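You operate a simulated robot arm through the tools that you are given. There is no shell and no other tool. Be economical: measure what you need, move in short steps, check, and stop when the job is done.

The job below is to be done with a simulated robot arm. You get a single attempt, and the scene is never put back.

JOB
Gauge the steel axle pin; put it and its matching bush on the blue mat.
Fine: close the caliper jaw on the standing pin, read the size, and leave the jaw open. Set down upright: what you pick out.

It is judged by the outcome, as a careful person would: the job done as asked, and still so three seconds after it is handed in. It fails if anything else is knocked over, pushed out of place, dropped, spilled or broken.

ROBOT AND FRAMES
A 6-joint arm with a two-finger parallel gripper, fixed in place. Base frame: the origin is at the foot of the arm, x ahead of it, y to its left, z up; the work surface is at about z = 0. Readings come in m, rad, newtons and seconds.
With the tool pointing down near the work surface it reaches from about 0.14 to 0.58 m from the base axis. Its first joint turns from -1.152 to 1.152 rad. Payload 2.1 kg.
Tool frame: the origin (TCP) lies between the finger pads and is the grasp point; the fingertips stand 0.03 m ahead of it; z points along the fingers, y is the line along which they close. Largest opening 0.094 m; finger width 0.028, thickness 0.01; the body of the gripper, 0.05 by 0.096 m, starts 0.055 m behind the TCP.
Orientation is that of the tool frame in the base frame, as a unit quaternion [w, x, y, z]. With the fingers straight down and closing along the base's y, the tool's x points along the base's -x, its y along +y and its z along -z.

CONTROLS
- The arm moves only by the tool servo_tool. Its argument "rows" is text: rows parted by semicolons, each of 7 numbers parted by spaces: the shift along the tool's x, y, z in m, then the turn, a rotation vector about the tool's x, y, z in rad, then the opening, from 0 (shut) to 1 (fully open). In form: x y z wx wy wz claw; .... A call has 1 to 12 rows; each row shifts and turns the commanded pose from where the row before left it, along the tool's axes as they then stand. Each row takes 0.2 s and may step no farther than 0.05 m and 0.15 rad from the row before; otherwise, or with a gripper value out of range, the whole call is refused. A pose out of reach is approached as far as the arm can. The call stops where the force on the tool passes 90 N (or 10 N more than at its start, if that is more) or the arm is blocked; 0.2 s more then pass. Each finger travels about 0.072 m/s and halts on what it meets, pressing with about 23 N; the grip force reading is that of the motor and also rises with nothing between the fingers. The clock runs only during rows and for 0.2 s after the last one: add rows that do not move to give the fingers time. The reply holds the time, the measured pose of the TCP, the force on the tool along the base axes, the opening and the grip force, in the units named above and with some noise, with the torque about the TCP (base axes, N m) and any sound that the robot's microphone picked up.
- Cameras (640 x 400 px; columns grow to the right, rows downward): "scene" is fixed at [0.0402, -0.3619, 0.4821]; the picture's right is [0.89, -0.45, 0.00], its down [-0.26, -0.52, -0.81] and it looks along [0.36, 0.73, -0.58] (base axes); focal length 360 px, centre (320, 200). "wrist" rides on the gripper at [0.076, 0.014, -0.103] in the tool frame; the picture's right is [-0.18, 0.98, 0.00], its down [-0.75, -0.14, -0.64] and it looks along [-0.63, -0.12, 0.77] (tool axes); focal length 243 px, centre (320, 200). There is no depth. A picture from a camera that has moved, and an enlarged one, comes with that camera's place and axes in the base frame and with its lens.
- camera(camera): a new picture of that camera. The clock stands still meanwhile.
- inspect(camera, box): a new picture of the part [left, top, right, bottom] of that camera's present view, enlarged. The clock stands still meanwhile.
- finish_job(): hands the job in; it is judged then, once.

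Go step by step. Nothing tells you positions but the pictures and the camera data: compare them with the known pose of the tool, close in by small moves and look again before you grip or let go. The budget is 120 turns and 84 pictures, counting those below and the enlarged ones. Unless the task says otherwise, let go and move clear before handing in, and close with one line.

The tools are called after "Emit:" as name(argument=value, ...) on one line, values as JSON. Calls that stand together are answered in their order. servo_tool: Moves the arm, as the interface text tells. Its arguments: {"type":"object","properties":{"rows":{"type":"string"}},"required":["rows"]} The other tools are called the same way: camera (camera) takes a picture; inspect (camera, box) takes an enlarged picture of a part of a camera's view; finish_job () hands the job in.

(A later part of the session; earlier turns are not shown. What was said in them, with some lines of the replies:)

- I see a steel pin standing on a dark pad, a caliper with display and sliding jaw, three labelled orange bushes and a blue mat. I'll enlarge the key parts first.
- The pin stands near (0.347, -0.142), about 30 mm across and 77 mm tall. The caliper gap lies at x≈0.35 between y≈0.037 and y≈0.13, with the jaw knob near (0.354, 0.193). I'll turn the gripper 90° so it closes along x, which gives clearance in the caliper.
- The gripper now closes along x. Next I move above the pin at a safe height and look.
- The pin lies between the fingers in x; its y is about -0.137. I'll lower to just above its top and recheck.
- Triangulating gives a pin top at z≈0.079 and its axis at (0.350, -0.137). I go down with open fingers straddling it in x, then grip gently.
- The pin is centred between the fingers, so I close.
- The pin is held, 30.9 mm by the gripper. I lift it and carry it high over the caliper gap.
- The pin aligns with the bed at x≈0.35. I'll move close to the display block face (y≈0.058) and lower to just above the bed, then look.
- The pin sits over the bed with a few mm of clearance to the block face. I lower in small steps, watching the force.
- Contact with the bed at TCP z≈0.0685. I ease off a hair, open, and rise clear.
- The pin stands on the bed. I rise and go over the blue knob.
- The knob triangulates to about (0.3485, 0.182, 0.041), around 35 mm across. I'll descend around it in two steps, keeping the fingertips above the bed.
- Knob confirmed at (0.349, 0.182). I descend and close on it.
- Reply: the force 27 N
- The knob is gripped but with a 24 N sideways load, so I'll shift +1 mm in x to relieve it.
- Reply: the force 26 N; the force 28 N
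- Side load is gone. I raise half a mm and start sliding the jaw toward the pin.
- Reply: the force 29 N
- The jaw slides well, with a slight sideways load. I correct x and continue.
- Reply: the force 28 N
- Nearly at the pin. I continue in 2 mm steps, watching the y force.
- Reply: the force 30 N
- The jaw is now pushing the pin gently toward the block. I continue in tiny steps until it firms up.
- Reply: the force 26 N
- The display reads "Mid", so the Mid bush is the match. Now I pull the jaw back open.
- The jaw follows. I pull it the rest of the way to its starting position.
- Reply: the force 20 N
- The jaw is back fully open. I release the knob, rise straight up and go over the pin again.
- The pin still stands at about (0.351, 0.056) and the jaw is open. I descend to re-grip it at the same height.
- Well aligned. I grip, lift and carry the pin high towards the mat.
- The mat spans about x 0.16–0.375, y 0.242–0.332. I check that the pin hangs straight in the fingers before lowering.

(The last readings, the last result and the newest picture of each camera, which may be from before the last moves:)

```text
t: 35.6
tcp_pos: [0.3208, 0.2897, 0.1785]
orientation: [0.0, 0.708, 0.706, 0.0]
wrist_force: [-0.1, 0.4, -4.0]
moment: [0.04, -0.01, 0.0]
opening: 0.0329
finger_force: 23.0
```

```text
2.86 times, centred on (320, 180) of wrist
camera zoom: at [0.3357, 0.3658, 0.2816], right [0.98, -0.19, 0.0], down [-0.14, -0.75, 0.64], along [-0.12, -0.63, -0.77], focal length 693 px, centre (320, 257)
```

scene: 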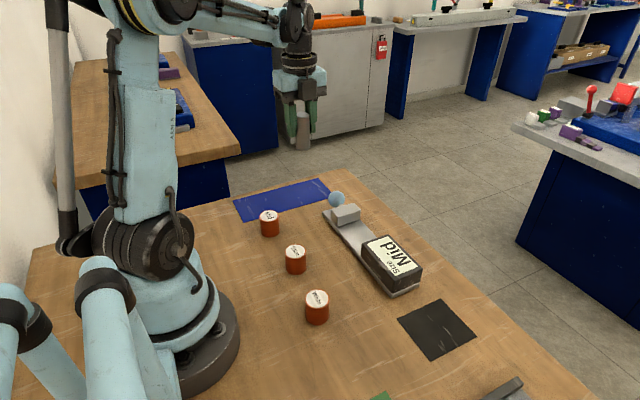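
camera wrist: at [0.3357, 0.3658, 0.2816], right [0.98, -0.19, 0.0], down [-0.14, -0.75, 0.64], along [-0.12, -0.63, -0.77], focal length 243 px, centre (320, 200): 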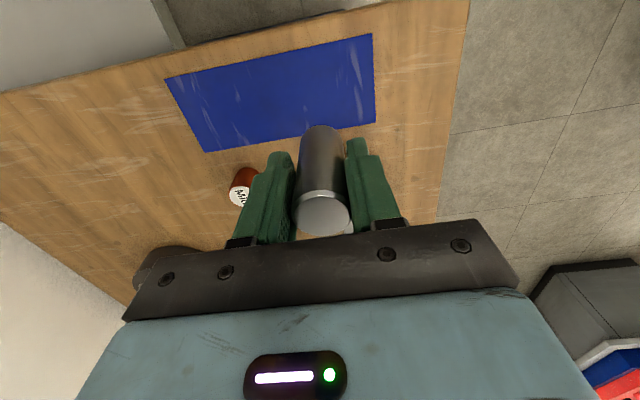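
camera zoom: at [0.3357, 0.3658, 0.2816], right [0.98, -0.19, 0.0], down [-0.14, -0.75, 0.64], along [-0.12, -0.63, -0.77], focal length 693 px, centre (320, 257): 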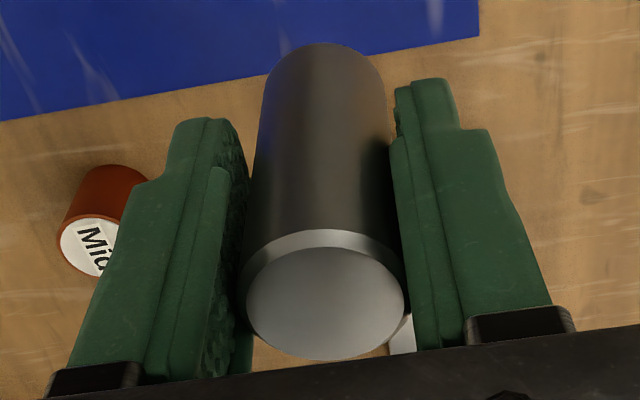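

The pin hangs practically straight. I lower it over the mat to a few mm above.

Emit:
servo_tool(rows="0 0 0.03 0 0 0 0;0 0 0.035 0 0 0 0;0 0 0.03 0 0 0 0;0 0 0.015 0 0 0 0;0 0 0 0 0 0 0")

Emit:
inspect(camera="scene", box=[220, 110, 360, 250])

```text
t: 36.8
tcp_pos: [0.3201, 0.2878, 0.0681]
orientation: [0.0, 0.708, 0.706, 0.001]
wrist_force: [-0.1, -0.3, -4.2]
moment: [0.01, -0.03, 0.0]
opening: 0.0329
finger_force: 23.4
```

```text
2.86 times, centred on (290, 180) of scene
camera zoom: at [0.0402, -0.3619, 0.4822], right [0.89, -0.45, 0.0], down [-0.26, -0.52, -0.81], along [0.36, 0.73, -0.58], focal length 1029 px, centre (406, 257)
```

zoom: 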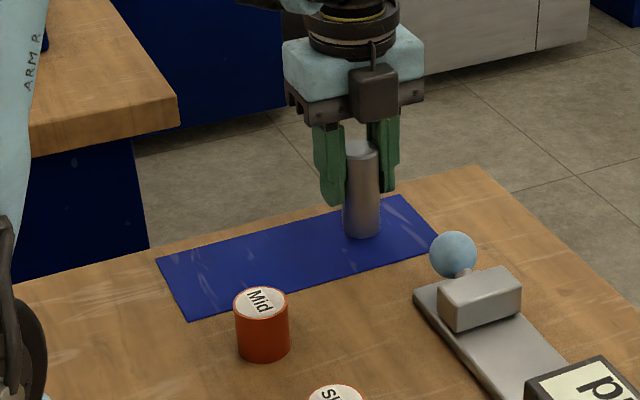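

Emit:
servo_tool(rows="0 0 0.004 0 0 0 0;0 0 0.002 0 0 0 0;0 0 0 0 0 0 0")

Emit:
servo_tool(rows="0 0 0.0015 0 0 0 0;0 0 0 0 0 0 0")

Emit:
servo_tool(rows="0 0 0.0015 0 0 0 0;0 0 0 0 0 0 0")

```text
t: 37.6
tcp_pos: [0.3209, 0.2881, 0.0632]
orientation: [0.0, 0.708, 0.707, 0.001]
wrist_force: [0.0, 0.6, -3.9]
moment: [0.05, 0.02, 0.01]
opening: 0.0331
finger_force: 23.3
```

```text
t: 38.2
tcp_pos: [0.3211, 0.2889, 0.0611]
orientation: [0.0, 0.708, 0.706, 0.0]
wrist_force: [-0.7, 0.1, -3.5]
moment: [0.01, -0.02, 0.01]
opening: 0.0328
finger_force: 22.9
```

```text
t: 38.8
tcp_pos: [0.3228, 0.2874, 0.0593]
orientation: [0.0, 0.708, 0.707, 0.0]
wrist_force: [0.4, -0.8, -4.5]
moment: [0.0, -0.04, 0.01]
opening: 0.0329
finger_force: 23.0
```

Emit:
servo_tool(rows="0 0 0.001 0 0 0 0;0 0 0 0 0 0 0")

Emit:
servo_tool(rows="0 0 0.001 0 0 0 0;0 0 0 0 0 0 0")

```text
t: 39.4
tcp_pos: [0.3218, 0.2881, 0.0589]
orientation: [0.001, 0.708, 0.706, 0.0]
wrist_force: [0.2, 0.0, -3.5]
moment: [0.03, 0.0, 0.01]
opening: 0.033
finger_force: 23.0
```

```text
t: 40.0
tcp_pos: [0.3214, 0.2885, 0.0576]
orientation: [0.001, 0.708, 0.707, 0.001]
wrist_force: [0.8, -0.2, -3.6]
moment: [0.04, 0.0, 0.0]
opening: 0.0328
finger_force: 22.7
```

Emit:
servo_tool(rows="0 0 0.001 0 0 0 0;0 0 0 0 0 0 0")

Emit:
inspect(camera="scene", box=[270, 140, 350, 220])

```text
t: 40.6
tcp_pos: [0.3224, 0.2864, 0.0556]
orientation: [0.001, 0.708, 0.706, -0.001]
wrist_force: [2.5, -3.5, 7.5]
moment: [-0.04, -0.05, -0.04]
opening: 0.0307
finger_force: 22.7
```

```text
5.00 times, centred on (310, 180) of scene
camera zoom: at [0.0401, -0.362, 0.4821], right [0.89, -0.45, 0.0], down [-0.26, -0.52, -0.81], along [0.36, 0.73, -0.58], focal length 1801 px, centre (370, 300)
```

zoom: 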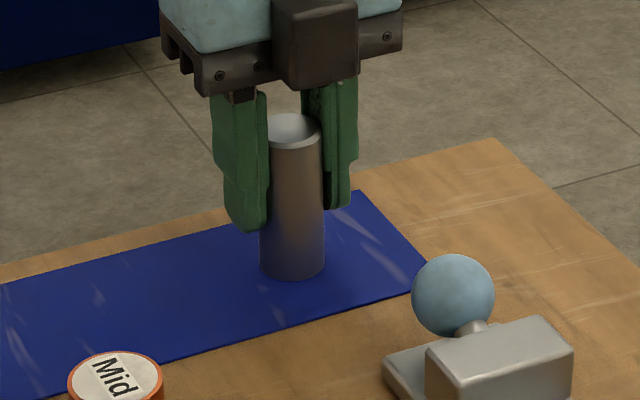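

Contact made, and the pin squared up in the grip (opening back to 30.7 mm). I release and rise.

Emit:
servo_tool(rows="0 0 -0.0005 0 0 0 0.35;0 0 0 0 0 0 0.45;0 0 0 0 0 0 0.6;0 0 0 0 0 0 0.7;0 0 0 0 0 0 0.7;0 0 -0.03 0 0 0 0.7;0 0 -0.04 0 0 0 0.7;0 0 -0.04 0 0 0 0.7;0 0 0 0 0 0 0.7")

Emit:
inspect(camera="scene", box=[220, 110, 360, 250])

```text
t: 42.6
tcp_pos: [0.3208, 0.2874, 0.1686]
orientation: [0.001, 0.708, 0.707, 0.001]
wrist_force: [0.6, -0.6, -0.3]
moment: [0.0, 0.0, -0.03]
opening: 0.0657
finger_force: 0.0
```

```text
2.86 times, centred on (290, 180) of scene
camera zoom: at [0.0402, -0.3619, 0.4821], right [0.89, -0.45, 0.0], down [-0.26, -0.52, -0.81], along [0.36, 0.73, -0.58], focal length 1029 px, centre (406, 257)
```

zoom: 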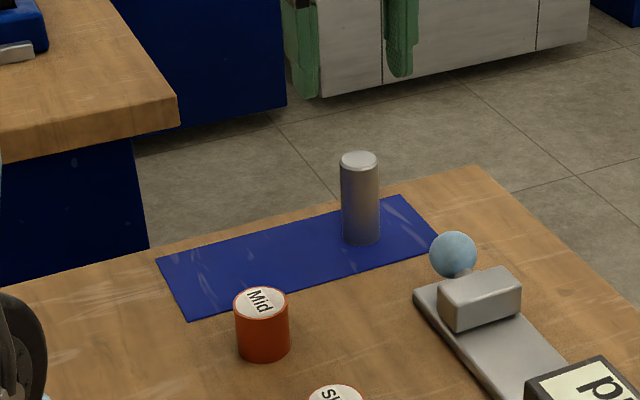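

The pin stands upright on the mat. Now over to the Mid bush near (0.198, 0.187).

Emit:
servo_tool(rows="-0.025 -0.03 0 0 0 0 0.8;-0.025 -0.03 0 0 0 0 0.8;-0.025 -0.03 0 0 0 0 0.8;-0.025 -0.03 0 0 0 0 0.8;0 0 0 0 0 0 0.8")

Emit:
camera(camera="wrist")

Emit:
camera(camera="scene")

```text
t: 43.8
tcp_pos: [0.2006, 0.1871, 0.1674]
orientation: [0.0, 0.707, 0.707, 0.0]
wrist_force: [0.2, 0.1, 0.5]
moment: [-0.01, -0.02, 0.01]
opening: 0.0749
finger_force: 0.0
```

```text
36 pictures are left
camera wrist: at [0.2156, 0.2645, 0.2698], right [0.98, -0.19, 0.0], down [-0.14, -0.75, 0.64], along [-0.12, -0.63, -0.77], focal length 243 px, centre (320, 200)
```

wrist: 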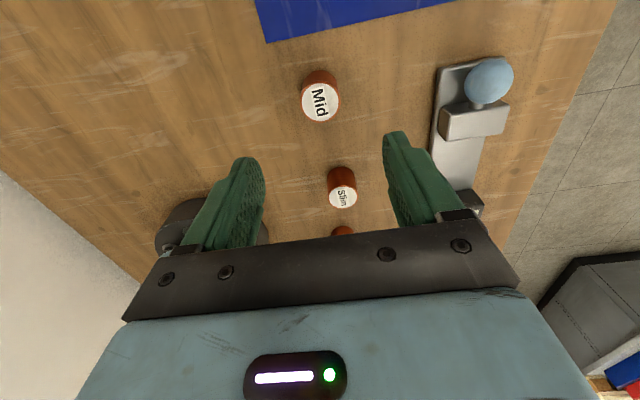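

```text
35 pictures are left
```

scene: 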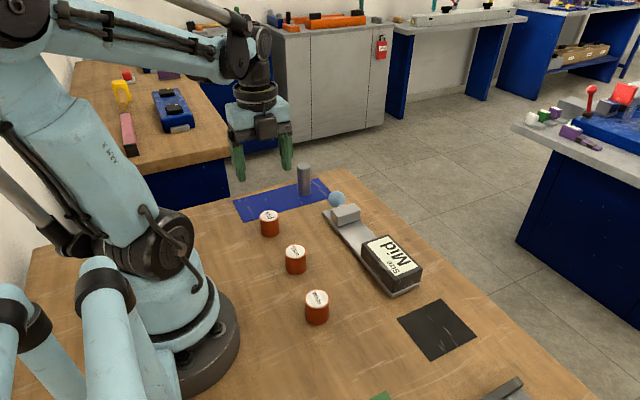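

The Mid bush triangulates to (0.202, 0.1915), top at 0.04. I go down partway and check alignment.

Emit:
servo_tool(rows="0.004 0.001 0.04 0 0 0 0.8;0 0 0.045 0 0 0 0.8;0 0 0 0 0 0 0.8")

Emit:
camera(camera="wrist")

Emit:
inspect(camera="scene", box=[210, 130, 350, 270])

```text
t: 44.6
tcp_pos: [0.202, 0.1918, 0.0829]
orientation: [0.0, 0.707, 0.707, 0.001]
wrist_force: [0.2, 0.8, 0.1]
moment: [-0.01, 0.02, -0.01]
opening: 0.0751
finger_force: 0.2
```

```text
34 pictures are left
camera wrist: at [0.2168, 0.2691, 0.1851], right [0.98, -0.18, 0.0], down [-0.14, -0.75, 0.64], along [-0.12, -0.63, -0.77], focal length 243 px, centre (320, 200)
```

wrist: 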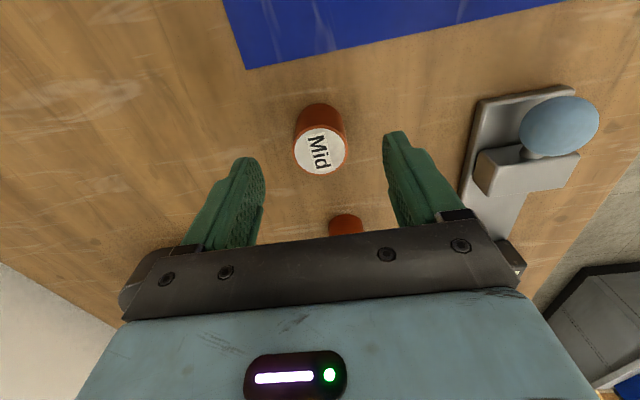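

```text
2.86 times, centred on (280, 200) of scene
camera zoom: at [0.0402, -0.362, 0.4821], right [0.89, -0.45, 0.0], down [-0.26, -0.52, -0.81], along [0.36, 0.73, -0.58], focal length 1029 px, centre (434, 200)
```

zoom: 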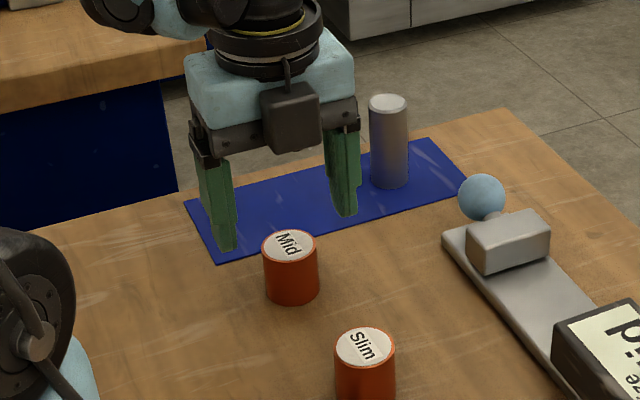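

Aligned. I descend, grip and look.

Emit:
servo_tool(rows="0 0 0.025 0 0 0 0.8;0 0 0.021 0 0 0 0.8;0 0 0 0 0 0 0.8;0 0 0 0 0 0 0.4;0 0 0 0 0 0 0.1;0 0 0 0 0 0 0;0 0 0 0 0 0 0;0 0 0 0 0 0 0")

Emit:
camera(camera="wrist")

```text
t: 46.4
tcp_pos: [0.2028, 0.1918, 0.0366]
orientation: [0.001, 0.708, 0.707, 0.0]
wrist_force: [-0.2, -0.6, 0.0]
moment: [0.0, 0.01, -0.01]
opening: 0.0369
finger_force: 22.7
```

```text
32 pictures are left
camera wrist: at [0.217, 0.2695, 0.139], right [0.98, -0.19, 0.0], down [-0.14, -0.75, 0.64], along [-0.12, -0.63, -0.77], focal length 243 px, centre (320, 200)
```

wrist: 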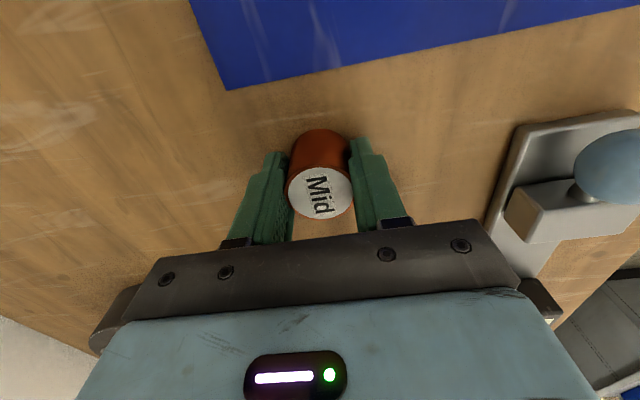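

The bush is held. I lift it and move over the mat's left part, well clear of the pin.

Emit:
servo_tool(rows="0 0 -0.02 0 0 0 0;0 0 -0.025 0 0 0 0;0 0 -0.025 0 0 0 0;0.035 0.006 0 0 0 0 0;0.035 0.006 0 0 0 0 0;0.026 0.006 0 0 0 0 0;0 0 0.04 0 0 0 0;0 0 0 0 0 0 0")

Emit:
inspect(camera="scene", box=[210, 110, 350, 250])

Emit:
camera(camera="wrist")

```text
t: 48.2
tcp_pos: [0.2212, 0.2879, 0.0664]
orientation: [0.0, 0.707, 0.707, 0.001]
wrist_force: [-0.5, -0.3, -1.6]
moment: [0.01, 0.0, 0.01]
opening: 0.0368
finger_force: 23.1
```

```text
2.86 times, centred on (280, 180) of scene
camera zoom: at [0.0402, -0.3619, 0.4821], right [0.89, -0.45, 0.0], down [-0.26, -0.52, -0.81], along [0.36, 0.73, -0.58], focal length 1029 px, centre (434, 257)
```

zoom: 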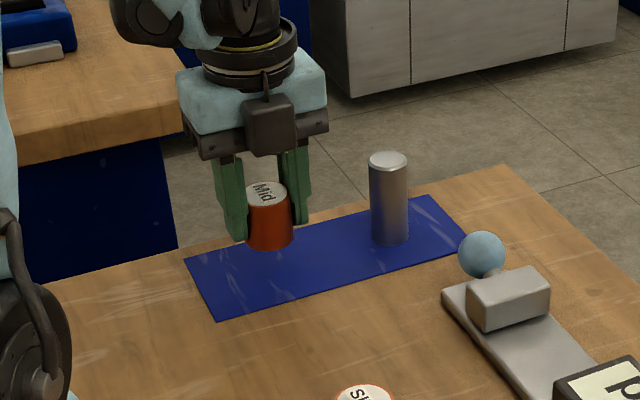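

```text
30 pictures are left
camera wrist: at [0.2351, 0.3653, 0.1688], right [0.98, -0.19, 0.0], down [-0.14, -0.75, 0.64], along [-0.12, -0.63, -0.77], focal length 243 px, centre (320, 200)
```

wrist: 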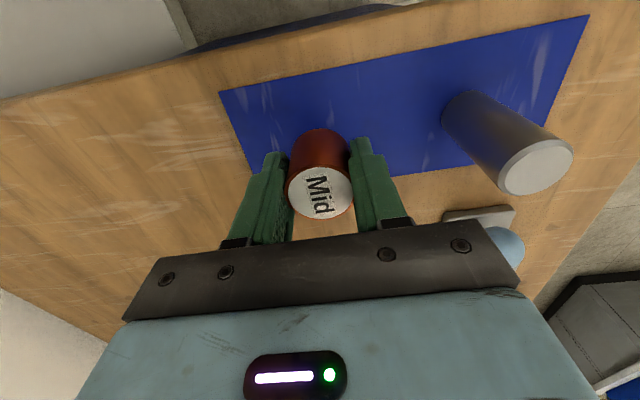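

Over the mat with good clearance from the pin. I lower to just above and then feel for contact.

Emit:
servo_tool(rows="0 0 0.015 0 0 0 0;0 0 0.011 0 0 0 0;0 0 0 0 0 0 0")

Emit:
servo_tool(rows="0 0 0.0015 0 0 0 0;0 0 0 0 0 0 0")

Emit:
servo_tool(rows="0 0 0.001 0 0 0 0;0 0 0 0 0 0 0")

```text
t: 49.0
tcp_pos: [0.2202, 0.2889, 0.0411]
orientation: [0.0, 0.708, 0.706, 0.001]
wrist_force: [-0.3, -0.3, -1.7]
moment: [0.0, 0.0, -0.01]
opening: 0.0369
finger_force: 22.9
```

```text
t: 49.6
tcp_pos: [0.2206, 0.2885, 0.0385]
orientation: [0.001, 0.708, 0.706, 0.0]
wrist_force: [0.9, 0.7, -0.9]
moment: [0.02, -0.01, -0.02]
opening: 0.0369
finger_force: 22.6
```

```text
t: 50.2
tcp_pos: [0.2213, 0.2894, 0.0379]
orientation: [0.001, 0.708, 0.706, 0.001]
wrist_force: [0.0, 0.1, -1.3]
moment: [0.02, 0.01, 0.0]
opening: 0.0367
finger_force: 23.3
```

Emit:
servo_tool(rows="0 0 0.001 0 0 0 0;0 0 0 0 0 0 0")

```text
t: 50.8
tcp_pos: [0.2203, 0.2884, 0.0367]
orientation: [0.0, 0.707, 0.707, 0.001]
wrist_force: [0.5, -0.9, -2.3]
moment: [-0.02, -0.01, 0.01]
opening: 0.0369
finger_force: 22.7
```

Emit:
servo_tool(rows="0 0 0.0008 0 0 0 0;0 0 0 0 0 0 0")

```text
t: 51.4
tcp_pos: [0.2198, 0.2894, 0.0364]
orientation: [0.0, 0.707, 0.707, 0.001]
wrist_force: [-0.9, 0.3, 18.8]
moment: [0.05, 0.11, 0.05]
opening: 0.037
finger_force: 23.7
```

Contact with the mat. I release gently and rise clear.

Emit:
servo_tool(rows="0 0 -0.0007 0 0 0 0;0 0 0 0 0 0 0.45;0 0 0 0 0 0 0.55;0 0 0 0 0 0 0.65;0 0 0 0 0 0 0.65;0 0 -0.03 0 0 0 0.65;0 0 -0.04 0 0 0 0.65;0 0 -0.05 0 0 0 0.65;0 0 -0.03 0 0 0 0.65;0 0 0 0 0 0 0.65")

Emit:
camera(camera="scene")

Emit:
inspect(camera="scene", box=[210, 110, 350, 250])

Emit:
camera(camera="wrist")

```text
t: 53.6
tcp_pos: [0.2197, 0.2877, 0.1873]
orientation: [0.001, 0.708, 0.706, 0.0]
wrist_force: [0.7, 0.4, 0.0]
moment: [-0.01, 0.01, -0.01]
opening: 0.0611
finger_force: 0.0
```

```text
29 pictures are left
```

scene: 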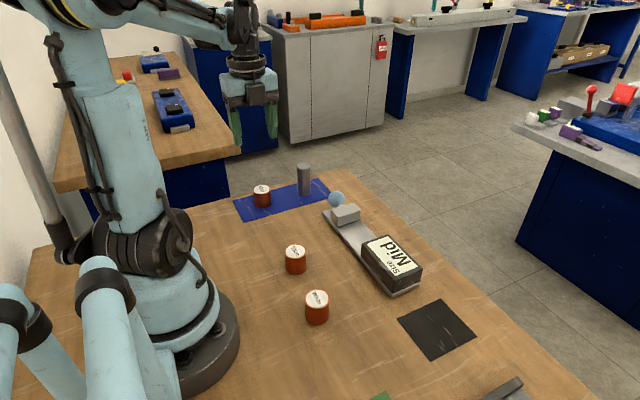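

```text
2.86 times, centred on (280, 180) of scene
camera zoom: at [0.0402, -0.3619, 0.4821], right [0.89, -0.45, 0.0], down [-0.26, -0.52, -0.81], along [0.36, 0.73, -0.58], focal length 1029 px, centre (434, 257)
```

zoom: 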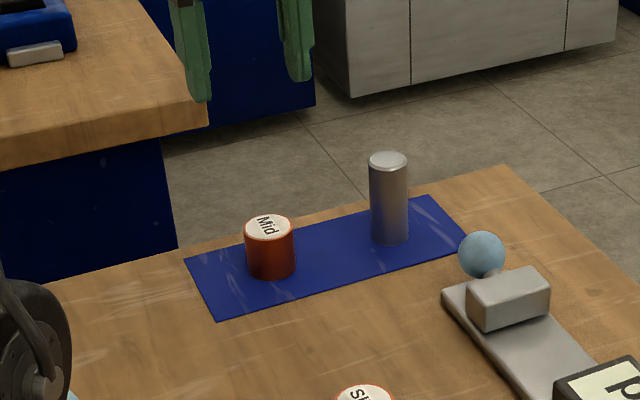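

```text
27 pictures are left
camera wrist: at [0.2343, 0.3656, 0.2886], right [0.98, -0.19, 0.0], down [-0.14, -0.75, 0.64], along [-0.12, -0.63, -0.77], focal length 243 px, centre (320, 200)
```

wrist: 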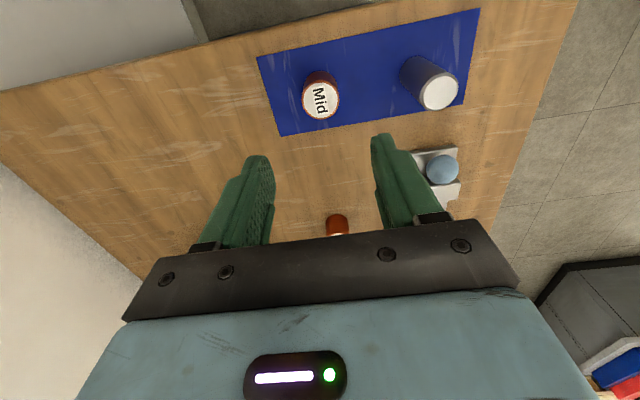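

The pin and the Mid bush both stand upright on the blue mat. The jaw is open, nothing else has moved, and the gripper is clear, so I hand in.

Emit:
finish_job()

```text
The job is handed in.
```

The caliper read "Mid"; the pin and the Mid bush stand upright on the blue mat, the jaw is open, and the job is handed in.
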